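You operate a simulated robot arm through the tools that you are given. There is no shell and no other tool. Be economical: measure what you need, move in short steps, check, and stop when the job is done.

The job below is to be done with a simulated two-armed robot. You get a single attempt, and the scene is never put back.

Task
Empty the stacker, then set Auto again and switch it off.
Fine: Mode switch on Empty, reset, start; wait till the two trays stand on the outfeed rollers; red switch off; no egg cracked; leave the other controls and trays.

It is judged by the outcome, as a careful person would: the job done as asked, and still so three seconds after it is handed in. It fails if anything else is knocked over, pushed out of place, dropped, spilled or broken.

Robot
Two 7-joint arms with fingered hands on one trunk that stands fixed in place. Base frame: the origin is at the foot of the trunk, x ahead of it, y to its left, z up. Lengths are in mm, angles in degrees, forces in N, time in s.
The left shoulder is at [36, 269, 946], the right one opposite. Payload 5 kg a hand.
Tool frame (each hand has its own): the origin (TCP) lies between the finger pads and is the grasp point; the fingertips stand 42 mm ahead of it; z points along the fingers, y is the line along which they close. Largest opening 208 mm; the body of the gripper starts 119 mm behind the TCP. The gripper is a hand of 4 fingers: y runs from the thumb to the fingers, the wrist lies at [0, 0, -317] in the tool frame, and closing takes about 1.5 s.
Orientation is that of the tool frame in the base frame, as a unit quaternion [w, x, y, z]. With the fingers straight down and closing along the base's y, the tool's x points along the base's -x, its y along +y and its z along -z.

Tools
- The arms move only by the tool move_arm. It takes "left_steps", "right_steps" or both (then of equal length, played together; a hand with none holds still); each is a list of rows, each a list of 6 numbers: the shift along the tool's x, y, z in units of 20 mm (1.0 is 20 mm), then the turn, a rotation vector about the tool's x, y, z in units of 4 degrees (1.0 is 4 degrees). In form: [[tx, ty, tz, ax, ay, az], ...]. A call has 1 to 8 rows; each row shifts and turns the commanded pose from where the row before left it, along the tool's axes as they then stand. "left_gripper" and "right_gripper" are, for a hand that has rows, the opening, from 0 (shut) to 1 (fully open), set as the call begins (left out, the last holds). A call with a number of a shift or a turn outside -1 to 1 is refused whole. A row lasts 0.2 s, in which the tool goes at most 50 mm and 8.6 degrees; a call with a longer step from one row to the next is refused whole, and so is a gripper value outside its range. Where a pose cannot be reached the arm comes as near as it can. A force on the tool above 90 N (or 10 N above the force at the start of the call, whichever is more), or a blocked arm, ends the call early, and 0.2 s more pass. The fingers move at their own pace (about 153 mm/s each) and stop on an object; they squeeze with about 22 N. The grip force told is the motor's: it shows also when the fingers shut on nothing. Time passes only in rows, and 0.2 s behind the last, so rows that do not move let the fingers close. It gives the time, the measured TCP pose, the force on the tool (base axes), the opening and the grip force at its end, in the units of the frame above (readings bear some noise), with the torque about the TCP (base axes, N m) and any sound that the robot's microphone picked up, and new pictures: "pictures" is both (left out), scene, wrist or none (wrist: the cameras of the hands that moved).
- Cameras (640 x 400 px; columns grow to the right, rows downward): "scene" is now at [171.6, 41.1, 1218]; the picture's right is [0.54, -0.84, 0.00], its down [-0.44, -0.28, -0.85] and it looks along [0.72, 0.46, -0.52] (base axes); focal length 214 px, centre (320, 200). "left" rides on the left gripper at [-93, 1, -146] in its tool frame; the picture's right is [-0.01, -1.00, 0.00], its down [0.84, -0.01, -0.54] and it looks along [0.54, -0.01, 0.84] (tool axes); focal length 280 px, centre (320, 200). "right" rides on the right gripper at [94, 1, -146] in its tool frame; the picture's right is [-0.01, 1.00, 0.00], its down [-0.84, -0.01, -0.54] and it looks along [-0.54, -0.01, 0.84] (tool axes); focal length 280 px, centre (320, 200). There is no depth. A picture from a camera that has moved, and an enlarged one, comes with that camera's place and axes in the base frame and with its lens. The place of the scene camera against the robot may be out by one fixed shift of up to 12 mm in any direction.
- raise_lower(by): slides the trunk up (or, below 0, down) by that many mm; the arms and the scene camera ride with it, the base frame stays. It gives what a move gives, with no picture.
- move_fingers(finger1, finger2, finger3, thumb_bend, hand): sets how far each is bent, from 0 (flat) to 1 (curled in); at 0.3 the hand is open as for a grip, at 0.7 the pads meet at the TCP. One left out holds its place. A second passes; each finger stops where it meets its share of the squeeze, and holds until it gets a number again. A gripper value or a shape takes the hand back. It gives what a move gives, with no picture; readings hold the bend of each and the force on the fingers (four entries, about 0 where the hand has none), thumb and palm.
- hand_shape(shape, hand): the hand has 4 fingers and takes this shape, open, in about a second: jaw (thumb against the fingers, like two jaws); tri (thumb and two fingers); tip (a fingertip pinch); poke (one finger out to press); point (the index stretched); flat (the hand flat); cup (the hand cupped); fist (a fist). The gripper value then closes the fingers along that shape, each until it touches; the sizes above hold for jaw. It gives what a move gives, with no picture.
- head_to(pan, tilt): turns the head with the scene camera to pan (to the left, within 80 degrees either way) and tilt (down, from -29 to 69), counted from straight ahead of the robot. It gives what a move gives, and a new picture of the scene camera.
- close_up(camera, box): a new picture of the part [left, top, right, bottom] of that camera's present view, enlarged. The clock stands still meanwhile.
- close_job(): hands the job in; it is judged then, once.

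Work in short steps. Places have to be worked out from the pictures, the camera data and where the tool is seen: move nearer, look again, correct. Check each grasp and each placing, and mend what went wrong. You have 120 turns and 200 pictures in all, those below and enlarged ones among them. Open the grippers and draw the arms clear of the work before you hand the job in, unless the task says otherwise; then end with one line.

The tools are called after "Request:" by a JSON object that holds its "name" and its "arguments". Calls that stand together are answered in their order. move_arm: Moves the arms, as the interface text tells. Its arguments: {"type":"object","properties":{"left_steps":{"type":"array","items":{"type":"array","items":{"type":"number"}}},"left_gripper":{"type":"number"},"right_steps":{"type":"array","items":{"type":"array","items":{"type":"number"}}},"right_gripper":{"type":"number"},"pictures":{"type":"string","enum":["both","scene","wrist","none"]}},"required":[]} The other tools are called the same way: raise_lower (by) slides the trunk up or down; hand_shape (shape, hand) gives the hand a shape; move_fingers (finger1, finger2, finger3, thumb_bend, hand) moves the fingers one by one; head_to (pan, tilt) turns the head that bears the scene camera; close_up (camera, box) takes an enlarged picture of a part of a camera's view; close_job () hands the job in.

At the start:

```text
clock: 0.0
left_eef_pos: [421.2, 202.6, 1068.2]
left_tool_rot: [0.0, 0.0, 1.0, 0.0]
left_wrist_force: [-0.7, -0.2, 0.1]
left_wrist_torque: [-0.03, -0.05, -0.01]
left_finger_gap: 207.8
left_grasp_force: 0.0
left_shape: jaw
left_bend: [0.3, 0.3, 0.3, 0.3]
left_finger forces: [0.1, 0.0, 0.0, 0.0, 0.0, 0.1]
right_eef_pos: [742.4, -235.3, 1002.2]
right_tool_rot: [0.0, 0.001, 1.0, 0.001]
right_wrist_force: [0.6, -0.9, -0.5]
right_wrist_torque: [-0.01, -0.04, -0.01]
right_finger_gap: 207.8
right_grasp_force: 0.1
right_shape: jaw
right_bend: [0.3, 0.3, 0.3, 0.3]
right_finger forces: [0.0, 0.0, 0.0, 0.0, 0.0, 0.1]
trunk travel left (down, up): [-325.0, 296.0]
head pan, tilt: [32.8, 31.5]
```

scene: 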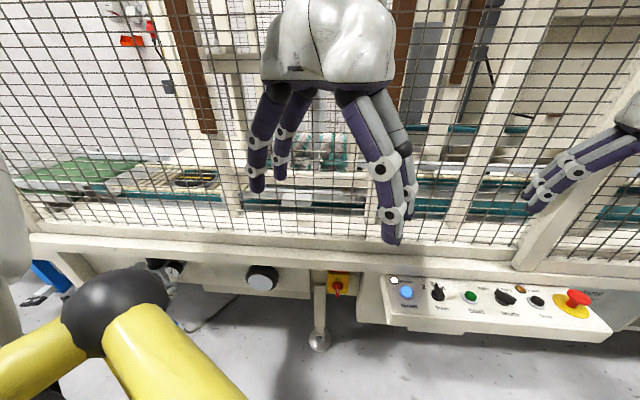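
right: 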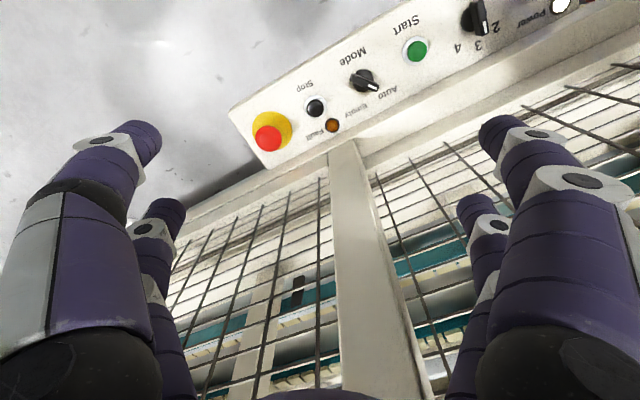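
left: 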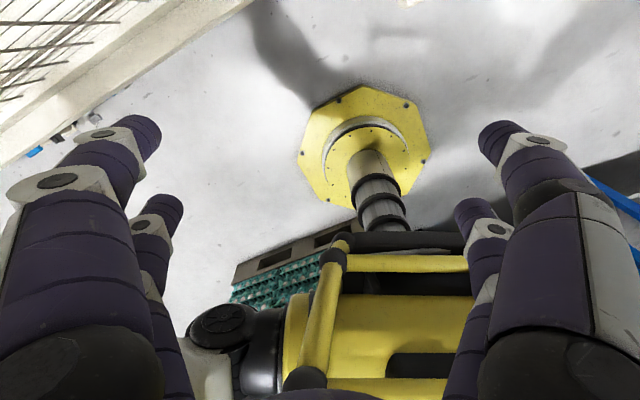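

I start by enlarging the panel in both views to read the controls.

Request:
{"name": "close_up", "arguments": {"camera": "scene", "box": [370, 260, 630, 350]}}

Request:
{"name": "close_up", "arguments": {"camera": "right", "box": [220, 0, 620, 180]}}

Request:
{"name": "close_up", "arguments": {"camera": "scene", "box": [220, 240, 400, 350]}}

```text
2.46 times, centred on (500, 305) of scene
camera zoom: at [171.6, 41.1, 1218.0], right [0.54, -0.84, 0.0], down [-0.44, -0.28, -0.85], along [0.72, 0.46, -0.52], focal length 528 px, centre (-123, -58)
```

zoom: 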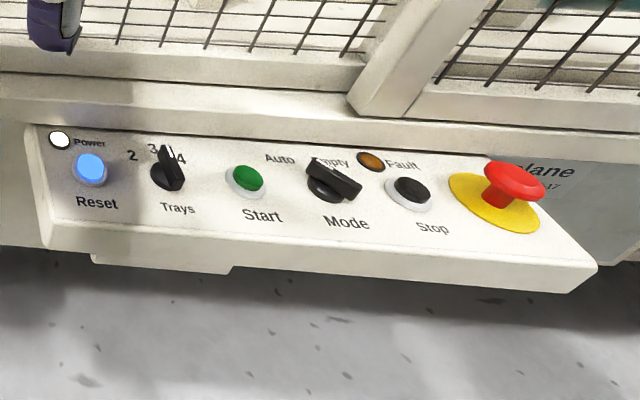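

```text
1.60 times, centred on (420, 90) of right
camera zoom: at [648.9, -235.6, 1148.3], right [0.01, 1.0, 0.0], down [0.84, -0.01, 0.54], along [0.54, -0.01, -0.84], focal length 449 px, centre (160, 376)
```

zoom: 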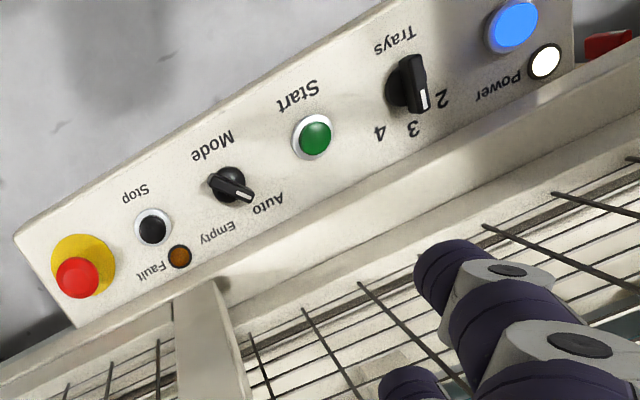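

```text
3.56 times, centred on (310, 295) of scene
camera zoom: at [171.6, 41.1, 1218.0], right [0.54, -0.84, 0.0], down [-0.44, -0.28, -0.85], along [0.72, 0.46, -0.52], focal length 763 px, centre (356, -138)
```

zoom: 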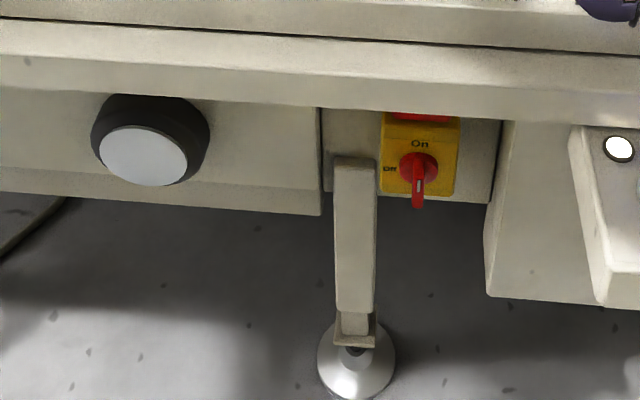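

The controls row runs along about (0.457, -0.889, 0): Reset ≈(612,42,701), Start ≈(686,-102,703), Mode ≈(723,-173,705). I align the right hand with the panel (yaw 27°) and look from there; the left hand starts turning forward to view the red switch.

Request:
{"name": "hand_shape", "arguments": {"hand": "right", "shape": "tip"}}

Request:
{"name": "move_arm", "arguments": {"right_steps": [[0.2, 0.5, 0.3, 0, 0, -0.97], [0.2, 0.5, 0.3, 0, 0, -0.97], [0.2, 0.5, 0.3, 0, 0, -0.97], [0.2, 0.5, 0.3, 0, 0, -0.97], [0, 0.5, 0.3, 0, 0, -0.97], [0, 0.5, 0.3, 0, 0, -0.97], [0, 0.2, 0.3, 0, 0, -0.97]], "left_steps": [[0, 0, 0, 0, -1, 0], [0, 0, 0, 0, -1, 0], [0, 0, 0, 0, -1, 0], [0, 0, 0, 0, -1, 0], [0, 0, 0, 0, -1, 0], [0, 0, 0, 0, -1, 0], [0, 0, 0, 0, -1, 0]]}}

```text
clock: 0.9
left_eef_pos: [421.6, 201.8, 1067.5]
left_tool_rot: [0.0, 0.0, 1.0, 0.001]
left_wrist_force: [0.0, 0.1, -0.4]
left_wrist_torque: [-0.02, -0.01, 0.01]
left_finger_gap: 207.8
left_grasp_force: 0.1
left_shape: jaw
left_bend: [0.3, 0.3, 0.3, 0.3]
left_finger forces: [0.1, 0.0, 0.0, 0.1, 0.1, 0.0]
right_eef_pos: [742.6, -236.2, 1002.6]
right_tool_rot: [0.0, 0.0, 1.0, 0.001]
right_wrist_force: [-0.4, 0.5, 0.5]
right_wrist_torque: [-0.04, 0.0, -0.01]
right_finger_gap: 207.8
right_grasp_force: 0.1
right_shape: tip
right_bend: [0.3, 0.3, 0.3, 0.3]
right_finger forces: [0.0, 0.1, 0.0, 0.0, 0.1, 0.0]
trunk travel left (down, up): [-325.0, 296.0]
head pan, tilt: [32.8, 31.5]
```

```text
clock: 2.5
left_eef_pos: [422.2, 200.7, 1067.0]
left_tool_rot: [0.242, 0.0, 0.97, 0.0]
left_wrist_force: [-0.3, -0.1, 1.6]
left_wrist_torque: [-0.04, 0.08, 0.0]
left_finger_gap: 208.0
left_grasp_force: 0.1
left_shape: jaw
left_bend: [0.3, 0.3, 0.3, 0.3]
left_finger forces: [0.1, 0.0, 0.1, 0.0, 0.1, 0.0]
right_eef_pos: [713.4, -174.3, 961.2]
right_tool_rot: [-0.001, -0.235, 0.972, 0.0]
right_wrist_force: [0.6, 0.0, -0.9]
right_wrist_torque: [-0.01, 0.02, -0.01]
right_finger_gap: 207.9
right_grasp_force: 0.0
right_shape: tip
right_bend: [0.3, 0.3, 0.3, 0.3]
right_finger forces: [0.0, 0.0, 0.0, 0.0, 0.0, 0.1]
trunk travel left (down, up): [-325.0, 296.0]
head pan, tilt: [32.8, 31.5]
camera scene: at [171.7, 41.2, 1218.0], right [0.54, -0.84, 0.0], down [-0.44, -0.28, -0.85], along [0.72, 0.46, -0.52], focal length 214 px, centre (320, 200)
camera right: at [630.4, -217.9, 1107.7], right [-0.44, 0.9, 0.0], down [0.75, 0.37, 0.54], along [0.48, 0.24, -0.84], focal length 280 px, centre (320, 200)
camera left: at [435.6, 202.6, 1241.4], right [0.01, -1.0, 0.01], down [-1.0, -0.01, 0.08], along [-0.08, -0.01, -1.0], focal length 280 px, centre (320, 200)
```

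scene: 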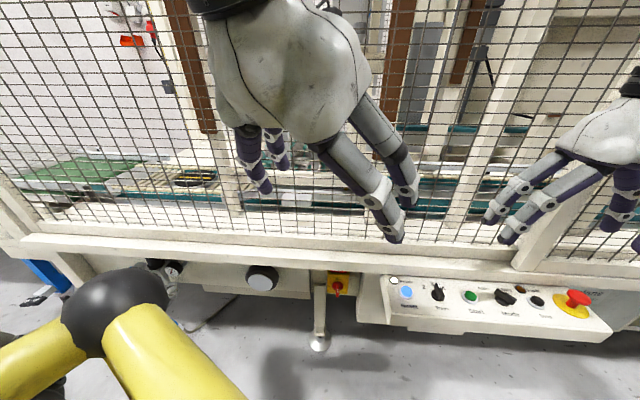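
right: 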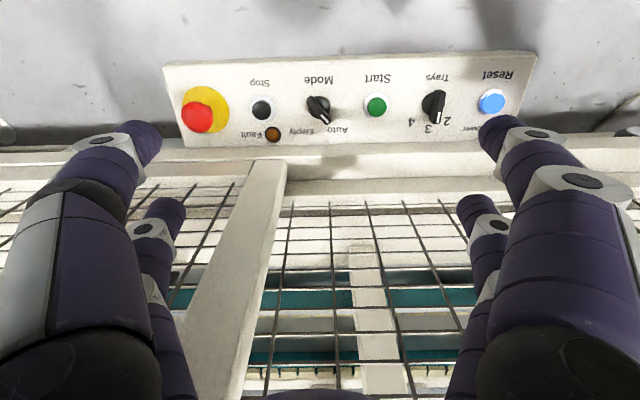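
left: 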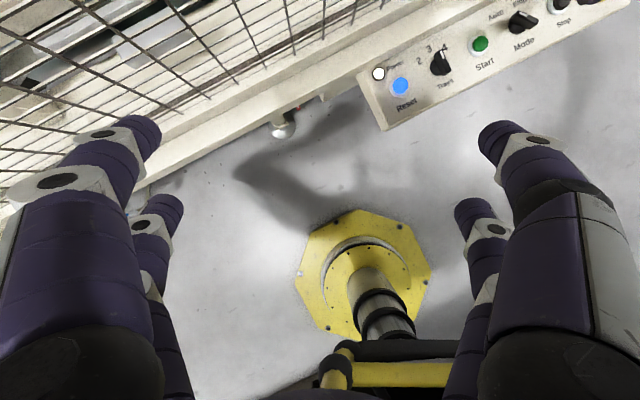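

The panel slopes about 25° toward the robot. I tilt the right hand to be normal to it, close the tip pinch in the air to see where it meets, and tilt the left hand further to find the red switch.

Request:
{"name": "move_arm", "arguments": {"right_steps": [[0, 0, 0, 0, -1, 0], [0, 0, 0, 0, -1, 0], [0, 0, 0, 0, -1, 0], [0, 0, 0, 0, -1, 0], [0, 0, 0, 0, -1, 0], [0, 0, 0, 0, -1, 0], [0, 0, 0, 0, -0.25, 0], [0, 0, 0, 0, 0, 0]], "right_gripper": 0.1, "left_steps": [[0.5, 0, 0, 0, -1, -0.9], [0.5, 0, 0, 0, -1, -0.9], [0.5, 0, 0, 0, -1, -0.9], [0.5, 0, 0, 0, -1, -0.9], [0.5, 0, 0, 0, -1, -0.9], [0.5, 0, 0, 0, -1, -0.9], [0.5, 0, 0, 0, -1, -0.9], [0, 0, 0, 0, 0, 0]]}}

```text
clock: 4.3
left_eef_pos: [381.7, 179.6, 1061.3]
left_tool_rot: [0.45, -0.194, 0.87, -0.051]
left_wrist_force: [-1.6, 0.7, 0.5]
left_wrist_torque: [-0.07, -0.06, -0.13]
left_finger_gap: 207.8
left_grasp_force: 0.1
left_shape: jaw
left_bend: [0.3, 0.3, 0.3, 0.3]
left_finger forces: [0.0, 0.1, 0.0, 0.0, 0.0, 0.0]
left hand out of reach, approached as far as the arm can: row 5, 6, 7
right_eef_pos: [713.0, -174.1, 964.3]
right_tool_rot: [0.213, -0.229, 0.949, 0.05]
right_wrist_force: [-2.4, 0.7, 3.4]
right_wrist_torque: [-0.13, -0.09, -0.07]
right_finger_gap: 21.1
right_grasp_force: 0.1
right_shape: tip
right_bend: [0.72, 0.72, 0.72, 0.7]
right_finger forces: [0.1, 0.1, 0.0, 0.0, 0.1, 0.0]
trunk travel left (down, up): [-325.0, 296.0]
head pan, tilt: [32.8, 31.5]
camera scene: at [177.9, 24.8, 1219.6], right [0.35, -0.94, 0.0], down [-0.48, -0.18, -0.86], along [0.8, 0.3, -0.52], focal length 214 px, centre (320, 200)
camera right: at [581.5, -240.5, 1056.6], right [-0.45, 0.9, 0.0], down [0.48, 0.23, 0.85], along [0.76, 0.38, -0.53], focal length 280 px, centre (320, 200)
camera left: at [312.0, 203.0, 1221.0], right [0.3, -0.91, 0.27], down [-0.87, -0.38, -0.32], along [0.4, -0.14, -0.91], focal length 280 px, centre (320, 200)
```

scene: 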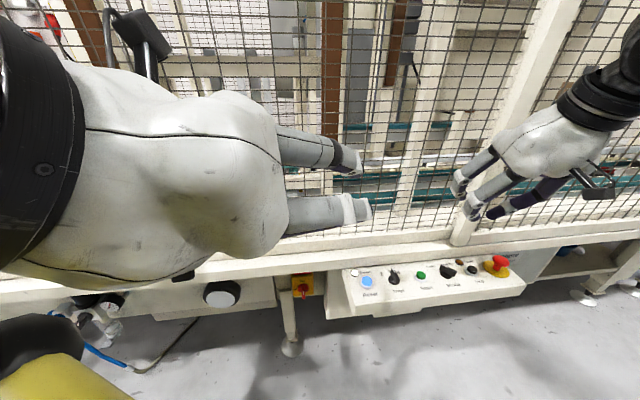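
right: 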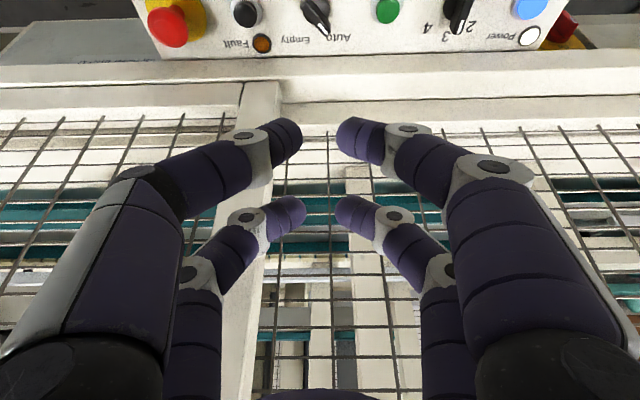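
left: 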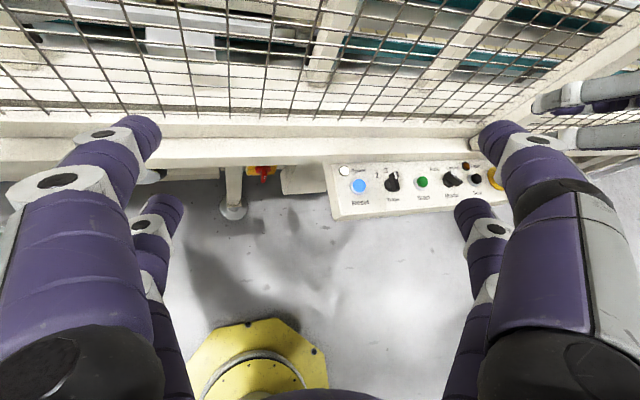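

The red switch triangulates to about (622,258,545), low under the beam; I'll handle it last. Now I see how the poke shape of the right hand looks, and move the left hand back out of the camera's way.

Request:
{"name": "hand_shape", "arguments": {"hand": "right", "shape": "poke"}}

Request:
{"name": "move_arm", "arguments": {"right_steps": [[0, 0, 0, 0, 0, 0], [0, 0, 0, 0, 0, 0], [0, 0, 0, 0, 0, 0], [0, 0, 0, 0, 0, 0], [0, 0, 0, 0, 0, 0], [0, 0, 0, 0, 0, 0], [0, 0, 0, 0, 0, 0], [0, 0, 0, 0, 0, 0]], "left_steps": [[-0.5, 1, 0, 0, 1, 0.9], [-0.5, 1, 0, 0, 1, 0.9], [-0.5, 1, 0, 0, 1, 0.9], [-0.5, 1, 0, 0, 1, 0.9], [-0.5, 1, 0, 0, 1, 0.9], [-0.5, 1, 0, 0, 1, 0.9], [0, 1, 0, 0, 1, 0.9], [0, 1, 0, 0, 1, 0]]}}

```text
clock: 5.2
left_eef_pos: [384.7, 178.5, 1059.0]
left_tool_rot: [0.447, -0.195, 0.872, -0.049]
left_wrist_force: [1.2, -0.7, -0.7]
left_wrist_torque: [-0.01, 0.05, 0.01]
left_finger_gap: 207.9
left_grasp_force: 0.0
left_shape: jaw
left_bend: [0.3, 0.3, 0.3, 0.3]
left_finger forces: [0.0, 0.1, 0.0, 0.0, 0.0, 0.0]
right_eef_pos: [715.1, -174.3, 959.5]
right_tool_rot: [0.21, -0.23, 0.949, 0.052]
right_wrist_force: [-0.3, 0.1, 0.3]
right_wrist_torque: [0.04, 0.03, 0.04]
right_finger_gap: 0.0
right_grasp_force: 0.0
right_shape: poke
right_bend: [1.0, 1.0, 1.0, 0.33]
right_finger forces: [0.1, 0.0, 0.0, 0.0, 0.0, 0.0]
trunk travel left (down, up): [-325.0, 296.0]
head pan, tilt: [32.8, 31.5]
```

```text
clock: 7.0
left_eef_pos: [395.7, 349.6, 1081.9]
left_tool_rot: [0.207, 0.001, 0.978, 0.0]
left_wrist_force: [0.2, 0.9, 0.6]
left_wrist_torque: [0.02, -0.02, 0.01]
left_finger_gap: 207.9
left_grasp_force: 0.1
left_shape: jaw
left_bend: [0.3, 0.3, 0.3, 0.3]
left_finger forces: [0.0, 0.0, 0.1, 0.0, 0.0, 0.0]
right_eef_pos: [713.6, -175.0, 960.2]
right_tool_rot: [0.211, -0.229, 0.949, 0.051]
right_wrist_force: [0.0, -1.4, 0.1]
right_wrist_torque: [0.0, 0.0, 0.03]
right_finger_gap: 0.2
right_grasp_force: 0.2
right_shape: poke
right_bend: [1.0, 1.0, 1.0, 0.33]
right_finger forces: [0.0, 0.0, 0.1, 0.0, 0.0, 0.0]
trunk travel left (down, up): [-325.0, 296.0]
head pan, tilt: [32.8, 31.5]
camera scene: at [171.5, 41.0, 1217.9], right [0.54, -0.84, 0.0], down [-0.44, -0.28, -0.85], along [0.72, 0.46, -0.52], focal length 214 px, centre (320, 200)
camera right: at [584.0, -241.2, 1052.9], right [-0.44, 0.9, 0.01], down [0.48, 0.23, 0.84], along [0.75, 0.38, -0.54], focal length 280 px, centre (320, 200)
camera left: at [422.4, 351.5, 1254.2], right [0.01, -1.0, 0.01], down [-0.99, -0.01, 0.15], along [-0.15, -0.01, -0.99], focal length 280 px, centre (320, 200)
```

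scene: 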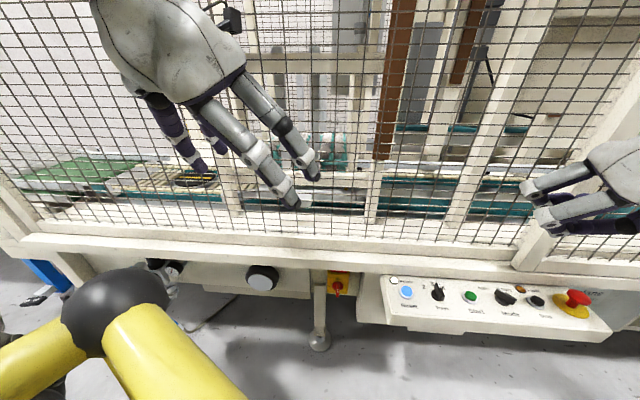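
right: 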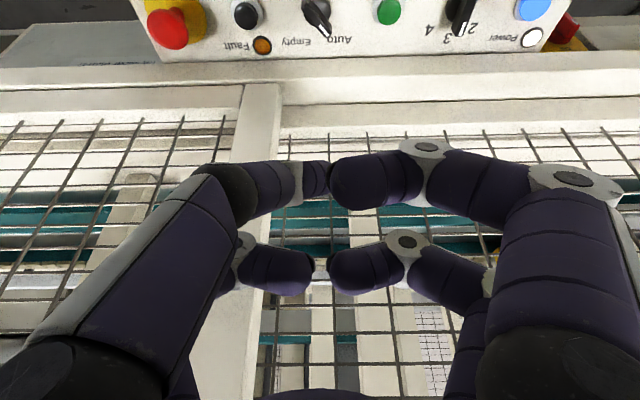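
left: 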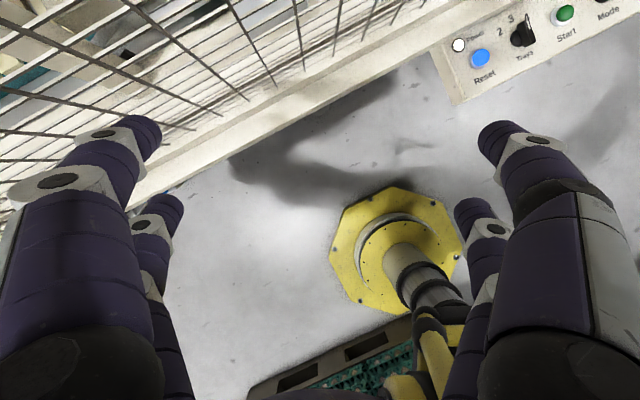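

The poke shape isn't clear from this view. I test single fingers: finger1 straight, others curled.

Request:
{"name": "move_fingers", "arguments": {"hand": "right", "finger1": 0.0, "finger2": 1.0, "finger3": 1.0, "thumb_bend": 1.0}}

Request:
{"name": "close_up", "arguments": {"camera": "right", "box": [0, 0, 640, 400]}}

Request:
{"name": "close_up", "arguments": {"camera": "scene", "box": [440, 100, 640, 320]}}

```text
clock: 8.0
left_eef_pos: [395.6, 350.4, 1081.2]
left_tool_rot: [0.208, 0.0, 0.978, 0.0]
left_wrist_force: [-1.1, -1.4, 0.1]
left_wrist_torque: [-0.03, -0.01, 0.01]
left_finger_gap: 208.0
left_grasp_force: 0.0
left_shape: jaw
left_bend: [0.3, 0.3, 0.3, 0.3]
left_finger forces: [0.0, 0.0, 0.1, 0.1, 0.1, 0.0]
right_eef_pos: [714.4, -174.2, 960.5]
right_tool_rot: [0.21, -0.23, 0.949, 0.051]
right_wrist_force: [-0.1, -0.1, -0.4]
right_wrist_torque: [0.03, -0.01, -0.02]
right_finger_gap: 6.4
right_grasp_force: 0.0
right_shape: fingers
right_bend: [1.0, 0.99, 0.99, 0.93]
right_finger forces: [0.0, 0.1, 0.0, 0.0, 0.0, 0.1]
trunk travel left (down, up): [-325.0, 296.0]
head pan, tilt: [32.8, 31.5]
```

```text
1.00 times, centred on (320, 200) of right (not enlarged: the box is as wide or as high as the picture)
camera zoom: at [584.0, -241.1, 1053.0], right [-0.44, 0.9, 0.01], down [0.48, 0.23, 0.84], along [0.75, 0.38, -0.54], focal length 280 px, centre (320, 200)
```

zoom: 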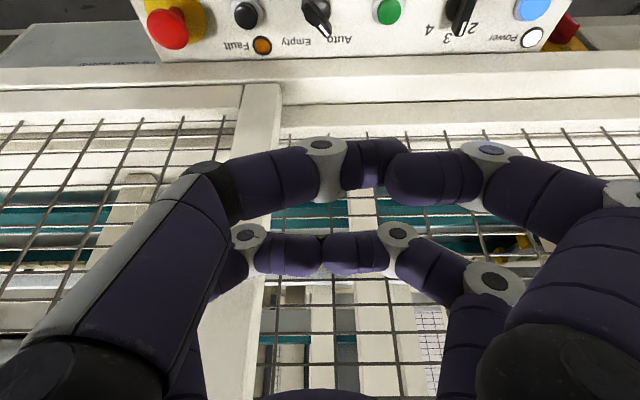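

```text
1.82 times, centred on (540, 210) of scene
camera zoom: at [171.6, 41.0, 1218.0], right [0.54, -0.84, 0.0], down [-0.44, -0.28, -0.85], along [0.72, 0.46, -0.52], focal length 390 px, centre (-80, 182)
```

zoom: 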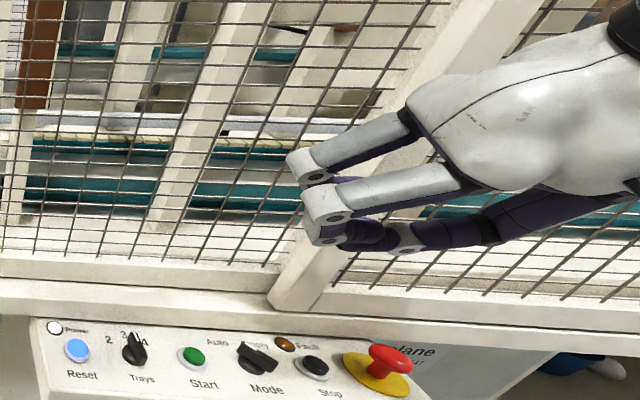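

Finger 1 did not straighten, perhaps locked by the others. I open all, then extend finger 1 alone.

Request:
{"name": "move_fingers", "arguments": {"hand": "right", "finger1": 0.0, "finger2": 0.2, "finger3": 0.2, "thumb_bend": 0.2}}

Request:
{"name": "move_fingers", "arguments": {"hand": "right", "finger1": 0.0, "finger2": 0.8, "finger3": 0.8, "thumb_bend": 0.4}}

Request:
{"name": "close_up", "arguments": {"camera": "right", "box": [0, 0, 640, 400]}}

```text
clock: 9.0
left_eef_pos: [395.3, 350.4, 1082.0]
left_tool_rot: [0.209, 0.0, 0.978, 0.0]
left_wrist_force: [-0.2, -0.2, -0.4]
left_wrist_torque: [0.01, 0.0, 0.01]
left_finger_gap: 208.1
left_grasp_force: 0.0
left_shape: jaw
left_bend: [0.3, 0.3, 0.3, 0.3]
left_finger forces: [0.1, 0.0, 0.0, 0.0, 0.0, 0.0]
right_eef_pos: [714.0, -173.7, 959.3]
right_tool_rot: [0.211, -0.229, 0.949, 0.05]
right_wrist_force: [0.6, -0.7, 0.4]
right_wrist_torque: [0.01, 0.0, -0.03]
right_finger_gap: 282.3
right_grasp_force: 0.0
right_shape: fingers
right_bend: [0.0, 0.2, 0.2, 0.2]
right_finger forces: [0.0, 0.0, 0.0, 0.0, 0.0, 0.0]
trunk travel left (down, up): [-325.0, 296.0]
head pan, tilt: [32.8, 31.5]
```

```text
clock: 10.0
left_eef_pos: [395.3, 349.3, 1081.0]
left_tool_rot: [0.208, 0.0, 0.978, 0.0]
left_wrist_force: [-0.2, -0.2, -0.3]
left_wrist_torque: [-0.02, -0.03, -0.01]
left_finger_gap: 208.3
left_grasp_force: 0.1
left_shape: jaw
left_bend: [0.3, 0.3, 0.3, 0.3]
left_finger forces: [0.0, 0.0, 0.0, 0.1, 0.0, 0.0]
right_eef_pos: [714.3, -173.7, 960.0]
right_tool_rot: [0.211, -0.229, 0.949, 0.051]
right_wrist_force: [0.2, -0.8, 0.8]
right_wrist_torque: [0.06, 0.01, 0.01]
right_finger_gap: 241.8
right_grasp_force: 0.1
right_shape: fingers
right_bend: [0.0, 0.71, 0.71, 0.4]
right_finger forces: [0.0, 0.0, 0.0, 0.0, 0.0, 0.0]
trunk travel left (down, up): [-325.0, 296.0]
head pan, tilt: [32.8, 31.5]
```

```text
1.00 times, centred on (320, 200) of right (not enlarged: the box is as wide or as high as the picture)
camera zoom: at [584.1, -241.1, 1053.0], right [-0.44, 0.9, 0.01], down [0.48, 0.23, 0.84], along [0.75, 0.38, -0.54], focal length 280 px, centre (320, 200)
```

zoom: 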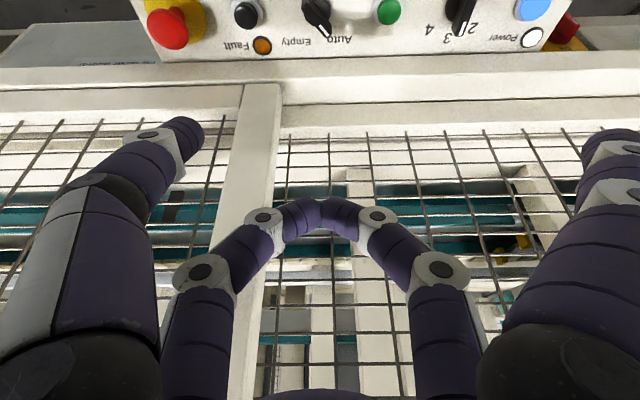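

Fingers pair up: thumb/finger1 (camera side, tool x≈+31) and finger2/finger3 behind. I'll pinch the Mode handle with the front pair, the back pair curled; handle lies at about 45°, so I yaw −45° about tool z while coming down partway.

Request:
{"name": "move_fingers", "arguments": {"hand": "right", "finger1": 0.55, "finger2": 1.0, "finger3": 1.0, "thumb_bend": 0.55}}

Request:
{"name": "move_arm", "arguments": {"right_steps": [[0, 0, 0.6, 0, 0, -1], [0, 0, 0.6, 0, 0, -1], [0, 0, 0.6, 0, 0, -1], [0, 0, 0.6, 0, 0, -1], [0, 0, 0.6, 0, 0, -1], [0, 0, 0.6, 0, 0, -1], [0, 0, 0.6, 0, 0, -1], [0, 0, 0.6, 0, 0, -1]], "pictures": "wrist"}}

```text
clock: 11.0
left_eef_pos: [396.0, 350.6, 1081.3]
left_tool_rot: [0.208, 0.0, 0.978, 0.0]
left_wrist_force: [0.3, 0.0, 0.2]
left_wrist_torque: [0.01, 0.0, 0.02]
left_finger_gap: 207.8
left_grasp_force: 0.0
left_shape: jaw
left_bend: [0.3, 0.3, 0.3, 0.3]
left_finger forces: [0.0, 0.0, 0.1, 0.0, 0.1, 0.0]
right_eef_pos: [715.4, -174.3, 959.8]
right_tool_rot: [0.211, -0.23, 0.949, 0.051]
right_wrist_force: [0.0, -0.2, 0.3]
right_wrist_torque: [-0.02, -0.01, 0.02]
right_finger_gap: 86.7
right_grasp_force: 0.0
right_shape: fingers
right_bend: [0.55, 0.72, 0.72, 0.55]
right_finger forces: [0.0, 0.0, 0.0, 0.0, 0.0, 0.1]
trunk travel left (down, up): [-325.0, 296.0]
head pan, tilt: [32.8, 31.5]
```

```text
clock: 12.8
left_eef_pos: [394.6, 351.0, 1082.4]
left_tool_rot: [0.208, -0.001, 0.978, 0.0]
left_wrist_force: [0.4, -0.4, -0.1]
left_wrist_torque: [0.03, 0.06, 0.03]
left_finger_gap: 208.1
left_grasp_force: 0.1
left_shape: jaw
left_bend: [0.3, 0.3, 0.3, 0.3]
left_finger forces: [0.0, 0.0, 0.0, 0.0, 0.1, 0.0]
right_eef_pos: [749.8, -155.8, 872.3]
right_tool_rot: [0.216, -0.483, 0.848, -0.009]
right_wrist_force: [-9.5, 4.1, 0.3]
right_wrist_torque: [-0.37, -0.28, -0.05]
right_finger_gap: 84.5
right_grasp_force: 5.1
right_shape: fingers
right_bend: [0.55, 0.73, 0.72, 0.55]
right_finger forces: [0.1, 0.0, 7.7, 0.1, 3.2, 0.0]
trunk travel left (down, up): [-325.0, 296.0]
head pan, tilt: [32.8, 31.5]
camera right: at [653.3, -260.5, 971.8], right [-0.81, 0.54, -0.22], down [0.18, 0.58, 0.79], along [0.56, 0.6, -0.57], focal length 280 px, centre (320, 200)
```

right: 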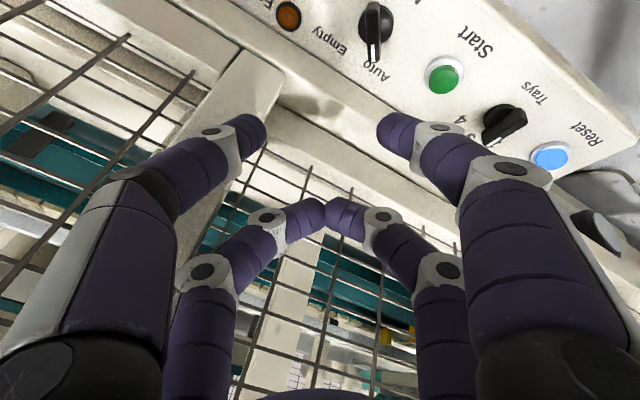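

The back finger touched the fence mesh (finger 3 shows 7.7 N). I back off toward the robot, then swap: pinch with the back pair so the hand stays on the operator's side, curling the front pair one after the other.

Request:
{"name": "move_arm", "arguments": {"right_steps": [[0.767, 0.48, -0.422, 0, 0, 0], [0.767, 0.48, -0.422, 0, 0, 0], [0.767, 0.48, -0.422, 0, 0, 0], [0.767, 0.48, -0.422, 0, 0, 0]], "pictures": "none"}}

Request:
{"name": "move_fingers", "arguments": {"hand": "right", "finger1": 0.3, "finger2": 0.55, "finger3": 0.55, "thumb_bend": 1.0}}

Request:
{"name": "move_fingers", "arguments": {"hand": "right", "finger1": 1.0}}

Request:
{"name": "close_up", "arguments": {"camera": "right", "box": [0, 0, 640, 400]}}

Request:
{"name": "close_up", "arguments": {"camera": "scene", "box": [380, 140, 640, 320]}}

```text
clock: 13.8
left_eef_pos: [395.7, 348.9, 1080.8]
left_tool_rot: [0.208, 0.0, 0.978, 0.0]
left_wrist_force: [0.5, 0.0, 0.6]
left_wrist_torque: [-0.01, 0.04, 0.0]
left_finger_gap: 207.9
left_grasp_force: 0.0
left_shape: jaw
left_bend: [0.3, 0.3, 0.3, 0.3]
left_finger forces: [0.1, 0.1, 0.1, 0.0, 0.1, 0.1]
right_eef_pos: [679.8, -194.3, 872.9]
right_tool_rot: [0.216, -0.482, 0.849, -0.009]
right_wrist_force: [0.0, -0.5, -0.5]
right_wrist_torque: [0.03, 0.03, 0.0]
right_finger_gap: 86.3
right_grasp_force: 0.0
right_shape: fingers
right_bend: [0.55, 0.73, 0.72, 0.55]
right_finger forces: [0.0, 0.0, 0.1, 0.0, 0.0, 0.1]
trunk travel left (down, up): [-325.0, 296.0]
head pan, tilt: [32.8, 31.5]
```

```text
clock: 14.8
left_eef_pos: [395.4, 349.4, 1080.1]
left_tool_rot: [0.208, 0.0, 0.978, 0.0]
left_wrist_force: [-0.5, 0.0, 0.7]
left_wrist_torque: [-0.01, 0.02, 0.02]
left_finger_gap: 207.8
left_grasp_force: 0.1
left_shape: jaw
left_bend: [0.3, 0.3, 0.3, 0.3]
left_finger forces: [0.1, 0.0, 0.0, 0.0, 0.0, 0.0]
right_eef_pos: [678.3, -193.7, 872.3]
right_tool_rot: [0.216, -0.482, 0.849, -0.009]
right_wrist_force: [-0.5, 0.0, -0.5]
right_wrist_torque: [0.01, 0.0, 0.03]
right_finger_gap: 80.6
right_grasp_force: 0.0
right_shape: fingers
right_bend: [0.3, 0.55, 0.55, 1.0]
right_finger forces: [0.0, 0.0, 0.1, 0.0, 0.0, 0.0]
trunk travel left (down, up): [-325.0, 296.0]
head pan, tilt: [32.8, 31.5]
```

```text
clock: 15.8
left_eef_pos: [396.4, 349.8, 1081.2]
left_tool_rot: [0.208, -0.001, 0.978, 0.0]
left_wrist_force: [0.0, 0.4, -0.3]
left_wrist_torque: [-0.02, 0.0, -0.03]
left_finger_gap: 208.1
left_grasp_force: 0.1
left_shape: jaw
left_bend: [0.3, 0.3, 0.3, 0.3]
left_finger forces: [0.0, 0.1, 0.1, 0.0, 0.1, 0.0]
right_eef_pos: [678.0, -193.3, 872.4]
right_tool_rot: [0.216, -0.483, 0.849, -0.009]
right_wrist_force: [0.4, 0.0, -0.6]
right_wrist_torque: [0.0, 0.0, 0.01]
right_finger_gap: 43.3
right_grasp_force: 0.0
right_shape: fingers
right_bend: [0.86, 0.55, 0.55, 1.0]
right_finger forces: [0.0, 0.0, 0.0, 0.0, 0.0, 0.0]
trunk travel left (down, up): [-325.0, 296.0]
head pan, tilt: [32.8, 31.5]
```

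```text
1.00 times, centred on (320, 200) of right (not enlarged: the box is as wide or as high as the picture)
camera zoom: at [581.1, -298.8, 971.3], right [-0.81, 0.55, -0.22], down [0.18, 0.58, 0.79], along [0.56, 0.6, -0.57], focal length 280 px, centre (320, 200)
```

zoom: 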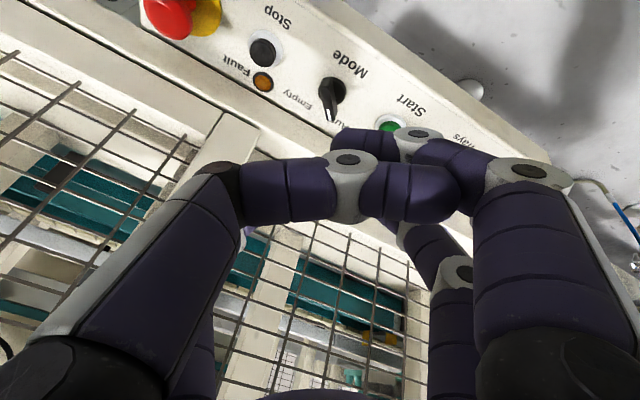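

```text
2.22 times, centred on (510, 230) of scene
camera zoom: at [171.6, 41.1, 1218.0], right [0.54, -0.84, 0.0], down [-0.44, -0.28, -0.85], along [0.72, 0.46, -0.52], focal length 477 px, centre (-102, 133)
```

zoom: 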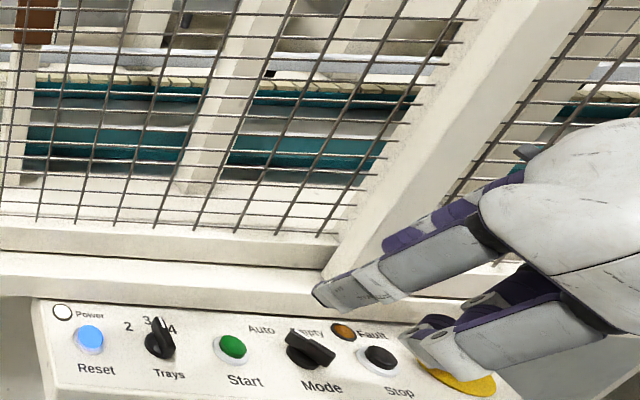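

Curled front fingers hide the target, so I go back to pinching with the front pair and curl the back pair fully (one after the other), which also keeps them away from the fence. Then I lower to about 60 mm over the Mode knob.

Request:
{"name": "move_fingers", "arguments": {"hand": "right", "finger1": 0.55, "finger2": 0.3, "finger3": 1.0, "thumb_bend": 0.55}}

Request:
{"name": "move_fingers", "arguments": {"hand": "right", "finger2": 1.0}}

Request:
{"name": "move_arm", "arguments": {"right_steps": [[-0.055, 0.16, 0.88, 0, 0, -0.25], [-0.055, 0.16, 0.88, 0, 0, -0.25], [-0.055, 0.16, 0.88, 0, 0, -0.25], [-0.055, 0.16, 0.88, 0, 0, -0.25]], "pictures": "both"}}

```text
clock: 16.8
left_eef_pos: [395.7, 350.3, 1082.2]
left_tool_rot: [0.208, 0.0, 0.978, 0.0]
left_wrist_force: [-0.2, -0.8, 0.1]
left_wrist_torque: [0.0, -0.04, 0.01]
left_finger_gap: 208.1
left_grasp_force: 0.1
left_shape: jaw
left_bend: [0.3, 0.3, 0.3, 0.3]
left_finger forces: [0.0, 0.0, 0.0, 0.0, 0.0, 0.1]
right_eef_pos: [677.9, -192.9, 872.2]
right_tool_rot: [0.216, -0.482, 0.849, -0.01]
right_wrist_force: [0.2, 0.4, -0.4]
right_wrist_torque: [0.0, -0.03, -0.02]
right_finger_gap: 85.9
right_grasp_force: 0.1
right_shape: fingers
right_bend: [0.55, 0.3, 1.0, 0.55]
right_finger forces: [0.0, 0.0, 0.1, 0.0, 0.0, 0.0]
trunk travel left (down, up): [-325.0, 296.0]
head pan, tilt: [32.8, 31.5]
```

```text
clock: 17.8
left_eef_pos: [396.0, 350.3, 1080.8]
left_tool_rot: [0.207, 0.0, 0.978, 0.0]
left_wrist_force: [0.1, -0.5, 0.4]
left_wrist_torque: [0.01, -0.02, -0.01]
left_finger_gap: 208.3
left_grasp_force: 0.1
left_shape: jaw
left_bend: [0.3, 0.3, 0.3, 0.3]
left_finger forces: [0.1, 0.0, 0.0, 0.0, 0.0, 0.1]
right_eef_pos: [677.2, -193.0, 873.1]
right_tool_rot: [0.217, -0.481, 0.849, -0.009]
right_wrist_force: [-0.3, -0.2, 0.7]
right_wrist_torque: [-0.01, 0.03, 0.0]
right_finger_gap: 86.0
right_grasp_force: 0.0
right_shape: fingers
right_bend: [0.55, 0.86, 1.0, 0.55]
right_finger forces: [0.0, 0.1, 0.0, 0.0, 0.1, 0.1]
trunk travel left (down, up): [-325.0, 296.0]
head pan, tilt: [32.8, 31.5]
```

```text
clock: 18.8
left_eef_pos: [396.8, 349.4, 1080.7]
left_tool_rot: [0.208, 0.0, 0.978, 0.0]
left_wrist_force: [0.1, 0.5, 0.2]
left_wrist_torque: [-0.02, 0.05, -0.02]
left_finger_gap: 207.9
left_grasp_force: 0.1
left_shape: jaw
left_bend: [0.3, 0.3, 0.3, 0.3]
left_finger forces: [0.0, 0.0, 0.0, 0.0, 0.0, 0.0]
right_eef_pos: [697.1, -168.4, 805.3]
right_tool_rot: [0.215, -0.512, 0.831, -0.016]
right_wrist_force: [-0.1, -1.4, -0.6]
right_wrist_torque: [0.02, 0.02, 0.02]
right_finger_gap: 85.7
right_grasp_force: 0.1
right_shape: fingers
right_bend: [0.55, 0.86, 1.0, 0.55]
right_finger forces: [0.0, 0.2, 0.0, 0.0, 0.0, 0.0]
trunk travel left (down, up): [-325.0, 296.0]
head pan, tilt: [32.8, 31.5]
camera scene: at [171.8, 41.0, 1217.9], right [0.54, -0.84, 0.0], down [-0.44, -0.28, -0.85], along [0.72, 0.46, -0.52], focal length 214 px, centre (320, 200)
camera right: at [605.5, -277.9, 906.2], right [-0.84, 0.49, -0.24], down [0.13, 0.61, 0.78], along [0.53, 0.62, -0.58], focal length 280 px, centre (320, 200)
```

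scene: 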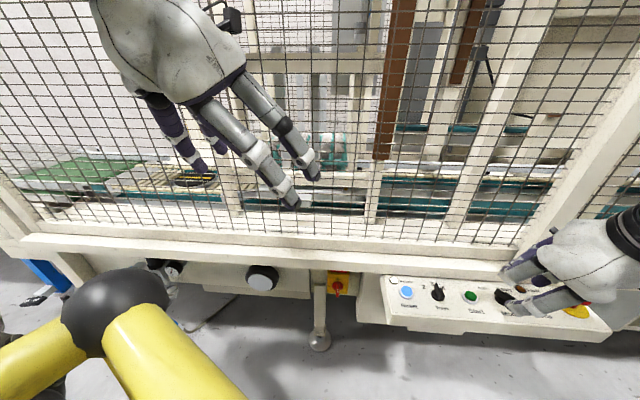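
right: 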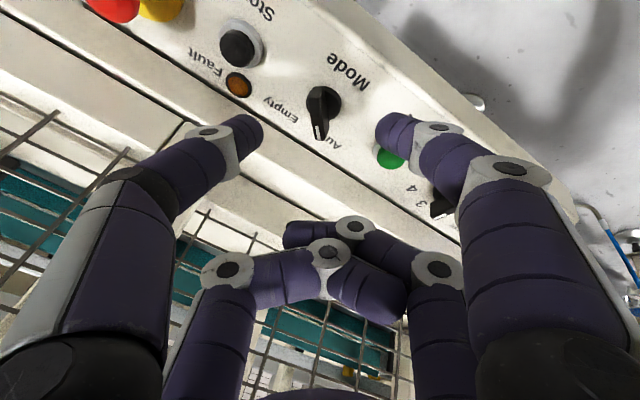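

The knob is visible between the front fingers. I enlarge to measure the handle's angle and centre.

Request:
{"name": "close_up", "arguments": {"camera": "right", "box": [230, 50, 420, 170]}}

```text
3.33 times, centred on (325, 110) of right
camera zoom: at [605.5, -277.9, 906.2], right [-0.84, 0.49, -0.24], down [0.13, 0.61, 0.78], along [0.53, 0.62, -0.58], focal length 935 px, centre (303, 500)
```

zoom: 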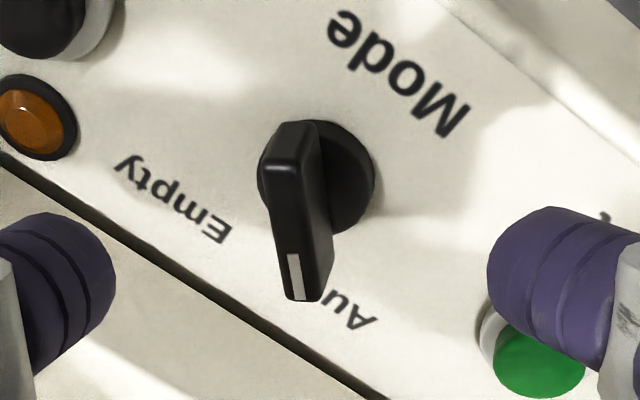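

The triangulation now shows the panel is practically horizontal (surface z≈696), knob centre ≈(718,-178), handle 48 mm long, pointer end ≈(731,-156) at ~36° left of straight ahead. Pinching would put the hand near the fence, so I will sweep the pointer end sideways with a single fingertip (finger1). I lift, turn the hand back square to the panel and curl the thumb.

Request:
{"name": "move_arm", "arguments": {"right_steps": [[0, 0, -0.9, 0, 0, 0], [0, 0, -0.9, 0, 0, 0.5], [0, 0, -0.5, 0, 0, 1], [0, 0, 0, 0, 0, 1], [0, 0, 0, 0, 0, 1], [0, 0, 0, 0, 0, 1], [0, 0, 0, 0, 0, 1], [0, 0, 0, 0, 0, 1]], "pictures": "none"}}

Request:
{"name": "move_fingers", "arguments": {"hand": "right", "finger1": 0.3, "thumb_bend": 1.0}}

Request:
{"name": "move_fingers", "arguments": {"hand": "right", "finger1": 0.6}}

Request:
{"name": "move_arm", "arguments": {"right_steps": [[0, 0, 0, 0, 0, 1], [0, 0, 0, 0, 0, 1], [0, 0, 0, 0, 0, 0.5]], "pictures": "both"}}

```text
clock: 20.6
left_eef_pos: [396.9, 349.5, 1079.7]
left_tool_rot: [0.209, 0.0, 0.978, 0.0]
left_wrist_force: [0.5, -1.4, -0.8]
left_wrist_torque: [0.0, 0.0, 0.02]
left_finger_gap: 207.9
left_grasp_force: 0.1
left_shape: jaw
left_bend: [0.3, 0.3, 0.3, 0.3]
left_finger forces: [0.0, 0.0, 0.1, 0.0, 0.1, 0.1]
right_eef_pos: [680.3, -177.7, 849.5]
right_tool_rot: [0.214, -0.311, 0.926, 0.032]
right_wrist_force: [-0.5, 0.4, 0.0]
right_wrist_torque: [0.01, 0.01, 0.01]
right_finger_gap: 85.8
right_grasp_force: 0.1
right_shape: fingers
right_bend: [0.55, 0.86, 1.0, 0.55]
right_finger forces: [0.1, 0.0, 0.1, 0.0, 0.0, 0.1]
trunk travel left (down, up): [-325.0, 296.0]
head pan, tilt: [32.8, 31.5]
```

```text
clock: 21.6
left_eef_pos: [395.4, 349.7, 1081.4]
left_tool_rot: [0.207, -0.001, 0.978, 0.0]
left_wrist_force: [1.0, -0.5, -0.1]
left_wrist_torque: [0.02, -0.01, 0.02]
left_finger_gap: 208.0
left_grasp_force: 0.0
left_shape: jaw
left_bend: [0.3, 0.3, 0.3, 0.3]
left_finger forces: [0.0, 0.1, 0.0, 0.0, 0.0, 0.1]
right_eef_pos: [679.8, -177.2, 848.6]
right_tool_rot: [0.214, -0.311, 0.925, 0.032]
right_wrist_force: [-0.5, -0.1, -0.2]
right_wrist_torque: [0.0, -0.01, 0.0]
right_finger_gap: 80.4
right_grasp_force: 0.0
right_shape: fingers
right_bend: [0.3, 0.86, 1.0, 1.0]
right_finger forces: [0.0, 0.0, 0.1, 0.1, 0.1, 0.0]
trunk travel left (down, up): [-325.0, 296.0]
head pan, tilt: [32.8, 31.5]
```

```text
clock: 22.6
left_eef_pos: [394.8, 350.1, 1080.4]
left_tool_rot: [0.208, 0.0, 0.978, 0.0]
left_wrist_force: [1.1, 0.2, -0.2]
left_wrist_torque: [0.0, 0.0, -0.04]
left_finger_gap: 208.0
left_grasp_force: 0.1
left_shape: jaw
left_bend: [0.3, 0.3, 0.3, 0.3]
left_finger forces: [0.0, 0.0, 0.0, 0.1, 0.1, 0.0]
right_eef_pos: [679.0, -177.0, 849.6]
right_tool_rot: [0.214, -0.312, 0.925, 0.033]
right_wrist_force: [-0.1, 0.0, 0.6]
right_wrist_torque: [-0.01, -0.02, -0.02]
right_finger_gap: 58.1
right_grasp_force: 0.0
right_shape: fingers
right_bend: [0.56, 0.86, 1.0, 1.0]
right_finger forces: [0.0, 0.0, 0.0, 0.1, 0.1, 0.0]
trunk travel left (down, up): [-325.0, 296.0]
head pan, tilt: [32.8, 31.5]
```

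```text
clock: 23.4
left_eef_pos: [396.7, 348.6, 1082.1]
left_tool_rot: [0.208, 0.0, 0.978, 0.0]
left_wrist_force: [0.6, -0.1, -0.3]
left_wrist_torque: [-0.02, 0.0, 0.0]
left_finger_gap: 208.1
left_grasp_force: 0.0
left_shape: jaw
left_bend: [0.3, 0.3, 0.3, 0.3]
left_finger forces: [0.0, 0.0, 0.0, 0.0, 0.1, 0.0]
right_eef_pos: [678.8, -178.6, 849.3]
right_tool_rot: [0.21, -0.229, 0.949, 0.051]
right_wrist_force: [0.9, -0.2, 0.5]
right_wrist_torque: [0.0, -0.01, -0.01]
right_finger_gap: 58.5
right_grasp_force: 0.0
right_shape: fingers
right_bend: [0.56, 0.86, 1.0, 1.0]
right_finger forces: [0.0, 0.0, 0.1, 0.0, 0.0, 0.1]
trunk travel left (down, up): [-325.0, 296.0]
head pan, tilt: [32.8, 31.5]
camera scene: at [171.6, 41.1, 1218.0], right [0.54, -0.84, 0.0], down [-0.44, -0.28, -0.85], along [0.72, 0.46, -0.52], focal length 214 px, centre (320, 200)
camera right: at [549.1, -245.0, 942.5], right [-0.44, 0.9, 0.01], down [0.48, 0.23, 0.84], along [0.75, 0.38, -0.54], focal length 280 px, centre (320, 200)
```

scene: 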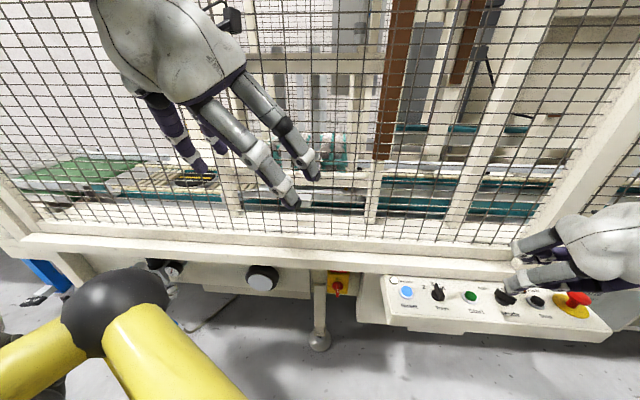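
right: 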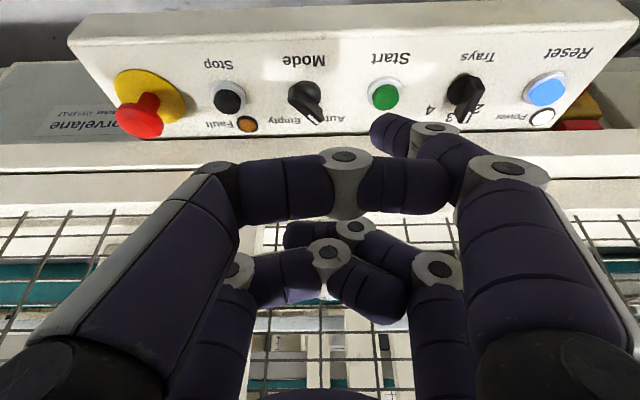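

Finger1's tip sits at tool ≈(31,40,40), i.e. about (651,-148,800) now, which matches the scene view. I move it to hover left of the pointer, above tip target (704,-153).

Request:
{"name": "move_arm", "arguments": {"right_steps": [[-0.27, -0.366, 0.746, 0, 0, 0], [-0.27, -0.366, 0.746, 0, 0, 0], [-0.27, -0.366, 0.746, 0, 0, 0], [-0.27, -0.366, 0.746, 0, 0, 0]], "pictures": "both"}}

Request:
{"name": "close_up", "arguments": {"camera": "right", "box": [230, 60, 480, 220]}}

Request:
{"name": "close_up", "arguments": {"camera": "scene", "box": [420, 230, 600, 340]}}

```text
clock: 24.4
left_eef_pos: [396.6, 349.3, 1081.5]
left_tool_rot: [0.208, 0.0, 0.978, 0.0]
left_wrist_force: [-0.2, -0.3, -0.1]
left_wrist_torque: [0.02, 0.02, 0.01]
left_finger_gap: 208.0
left_grasp_force: 0.1
left_shape: jaw
left_bend: [0.3, 0.3, 0.3, 0.3]
left_finger forces: [0.0, 0.1, 0.0, 0.0, 0.1, 0.0]
right_eef_pos: [730.5, -182.5, 802.8]
right_tool_rot: [0.211, -0.23, 0.949, 0.051]
right_wrist_force: [-0.2, 0.5, 0.9]
right_wrist_torque: [0.02, -0.01, 0.0]
right_finger_gap: 58.2
right_grasp_force: 0.1
right_shape: fingers
right_bend: [0.56, 0.86, 1.0, 1.0]
right_finger forces: [0.0, 0.1, 0.0, 0.0, 0.0, 0.0]
trunk travel left (down, up): [-325.0, 296.0]
head pan, tilt: [32.8, 31.5]
camera scene: at [171.7, 40.9, 1217.9], right [0.54, -0.84, 0.0], down [-0.44, -0.28, -0.85], along [0.72, 0.46, -0.52], focal length 214 px, centre (320, 200)
camera right: at [601.4, -250.1, 896.2], right [-0.44, 0.9, 0.01], down [0.48, 0.23, 0.84], along [0.75, 0.38, -0.54], focal length 280 px, centre (320, 200)
```

scene: 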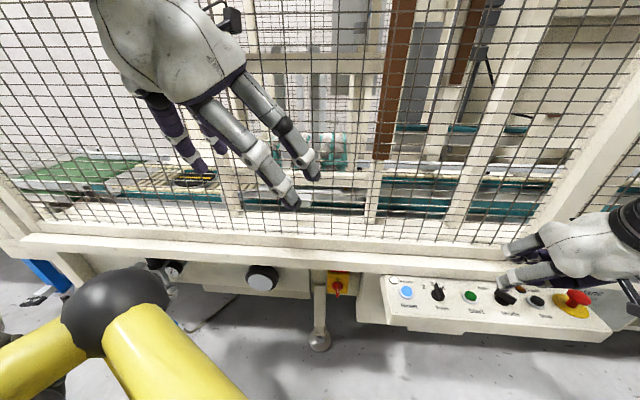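
right: 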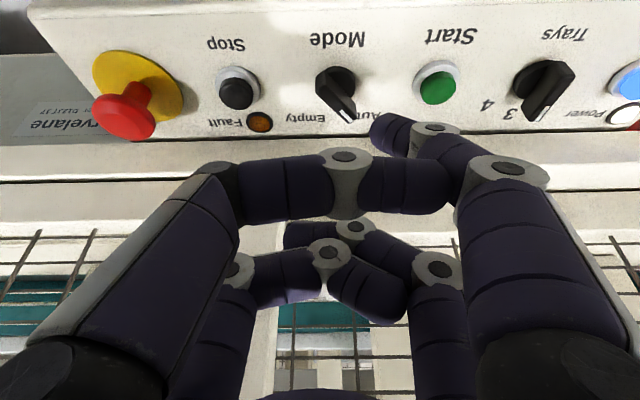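

```text
2.50 times, centred on (355, 140) of right
camera zoom: at [601.4, -250.1, 896.2], right [-0.44, 0.9, 0.01], down [0.48, 0.23, 0.84], along [0.75, 0.38, -0.54], focal length 701 px, centre (232, 350)
```

zoom: 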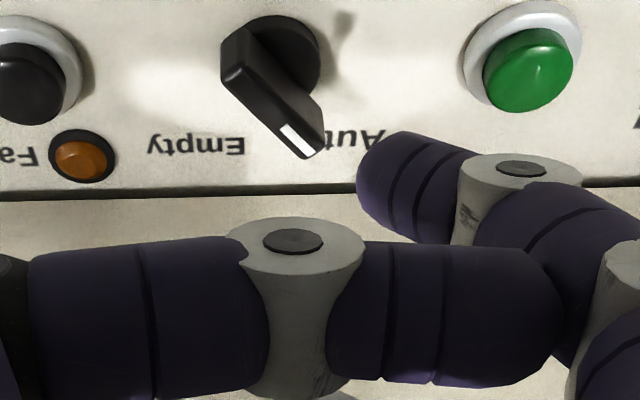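

```text
3.56 times, centred on (510, 285) of scene
camera zoom: at [171.7, 40.9, 1217.9], right [0.54, -0.84, 0.0], down [-0.44, -0.28, -0.85], along [0.72, 0.46, -0.52], focal length 763 px, centre (-356, -102)
```

zoom: 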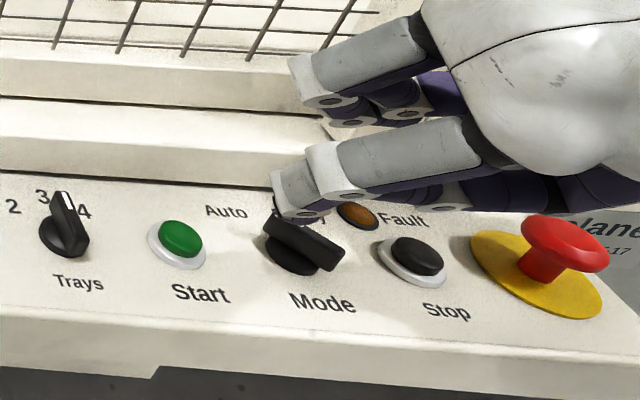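

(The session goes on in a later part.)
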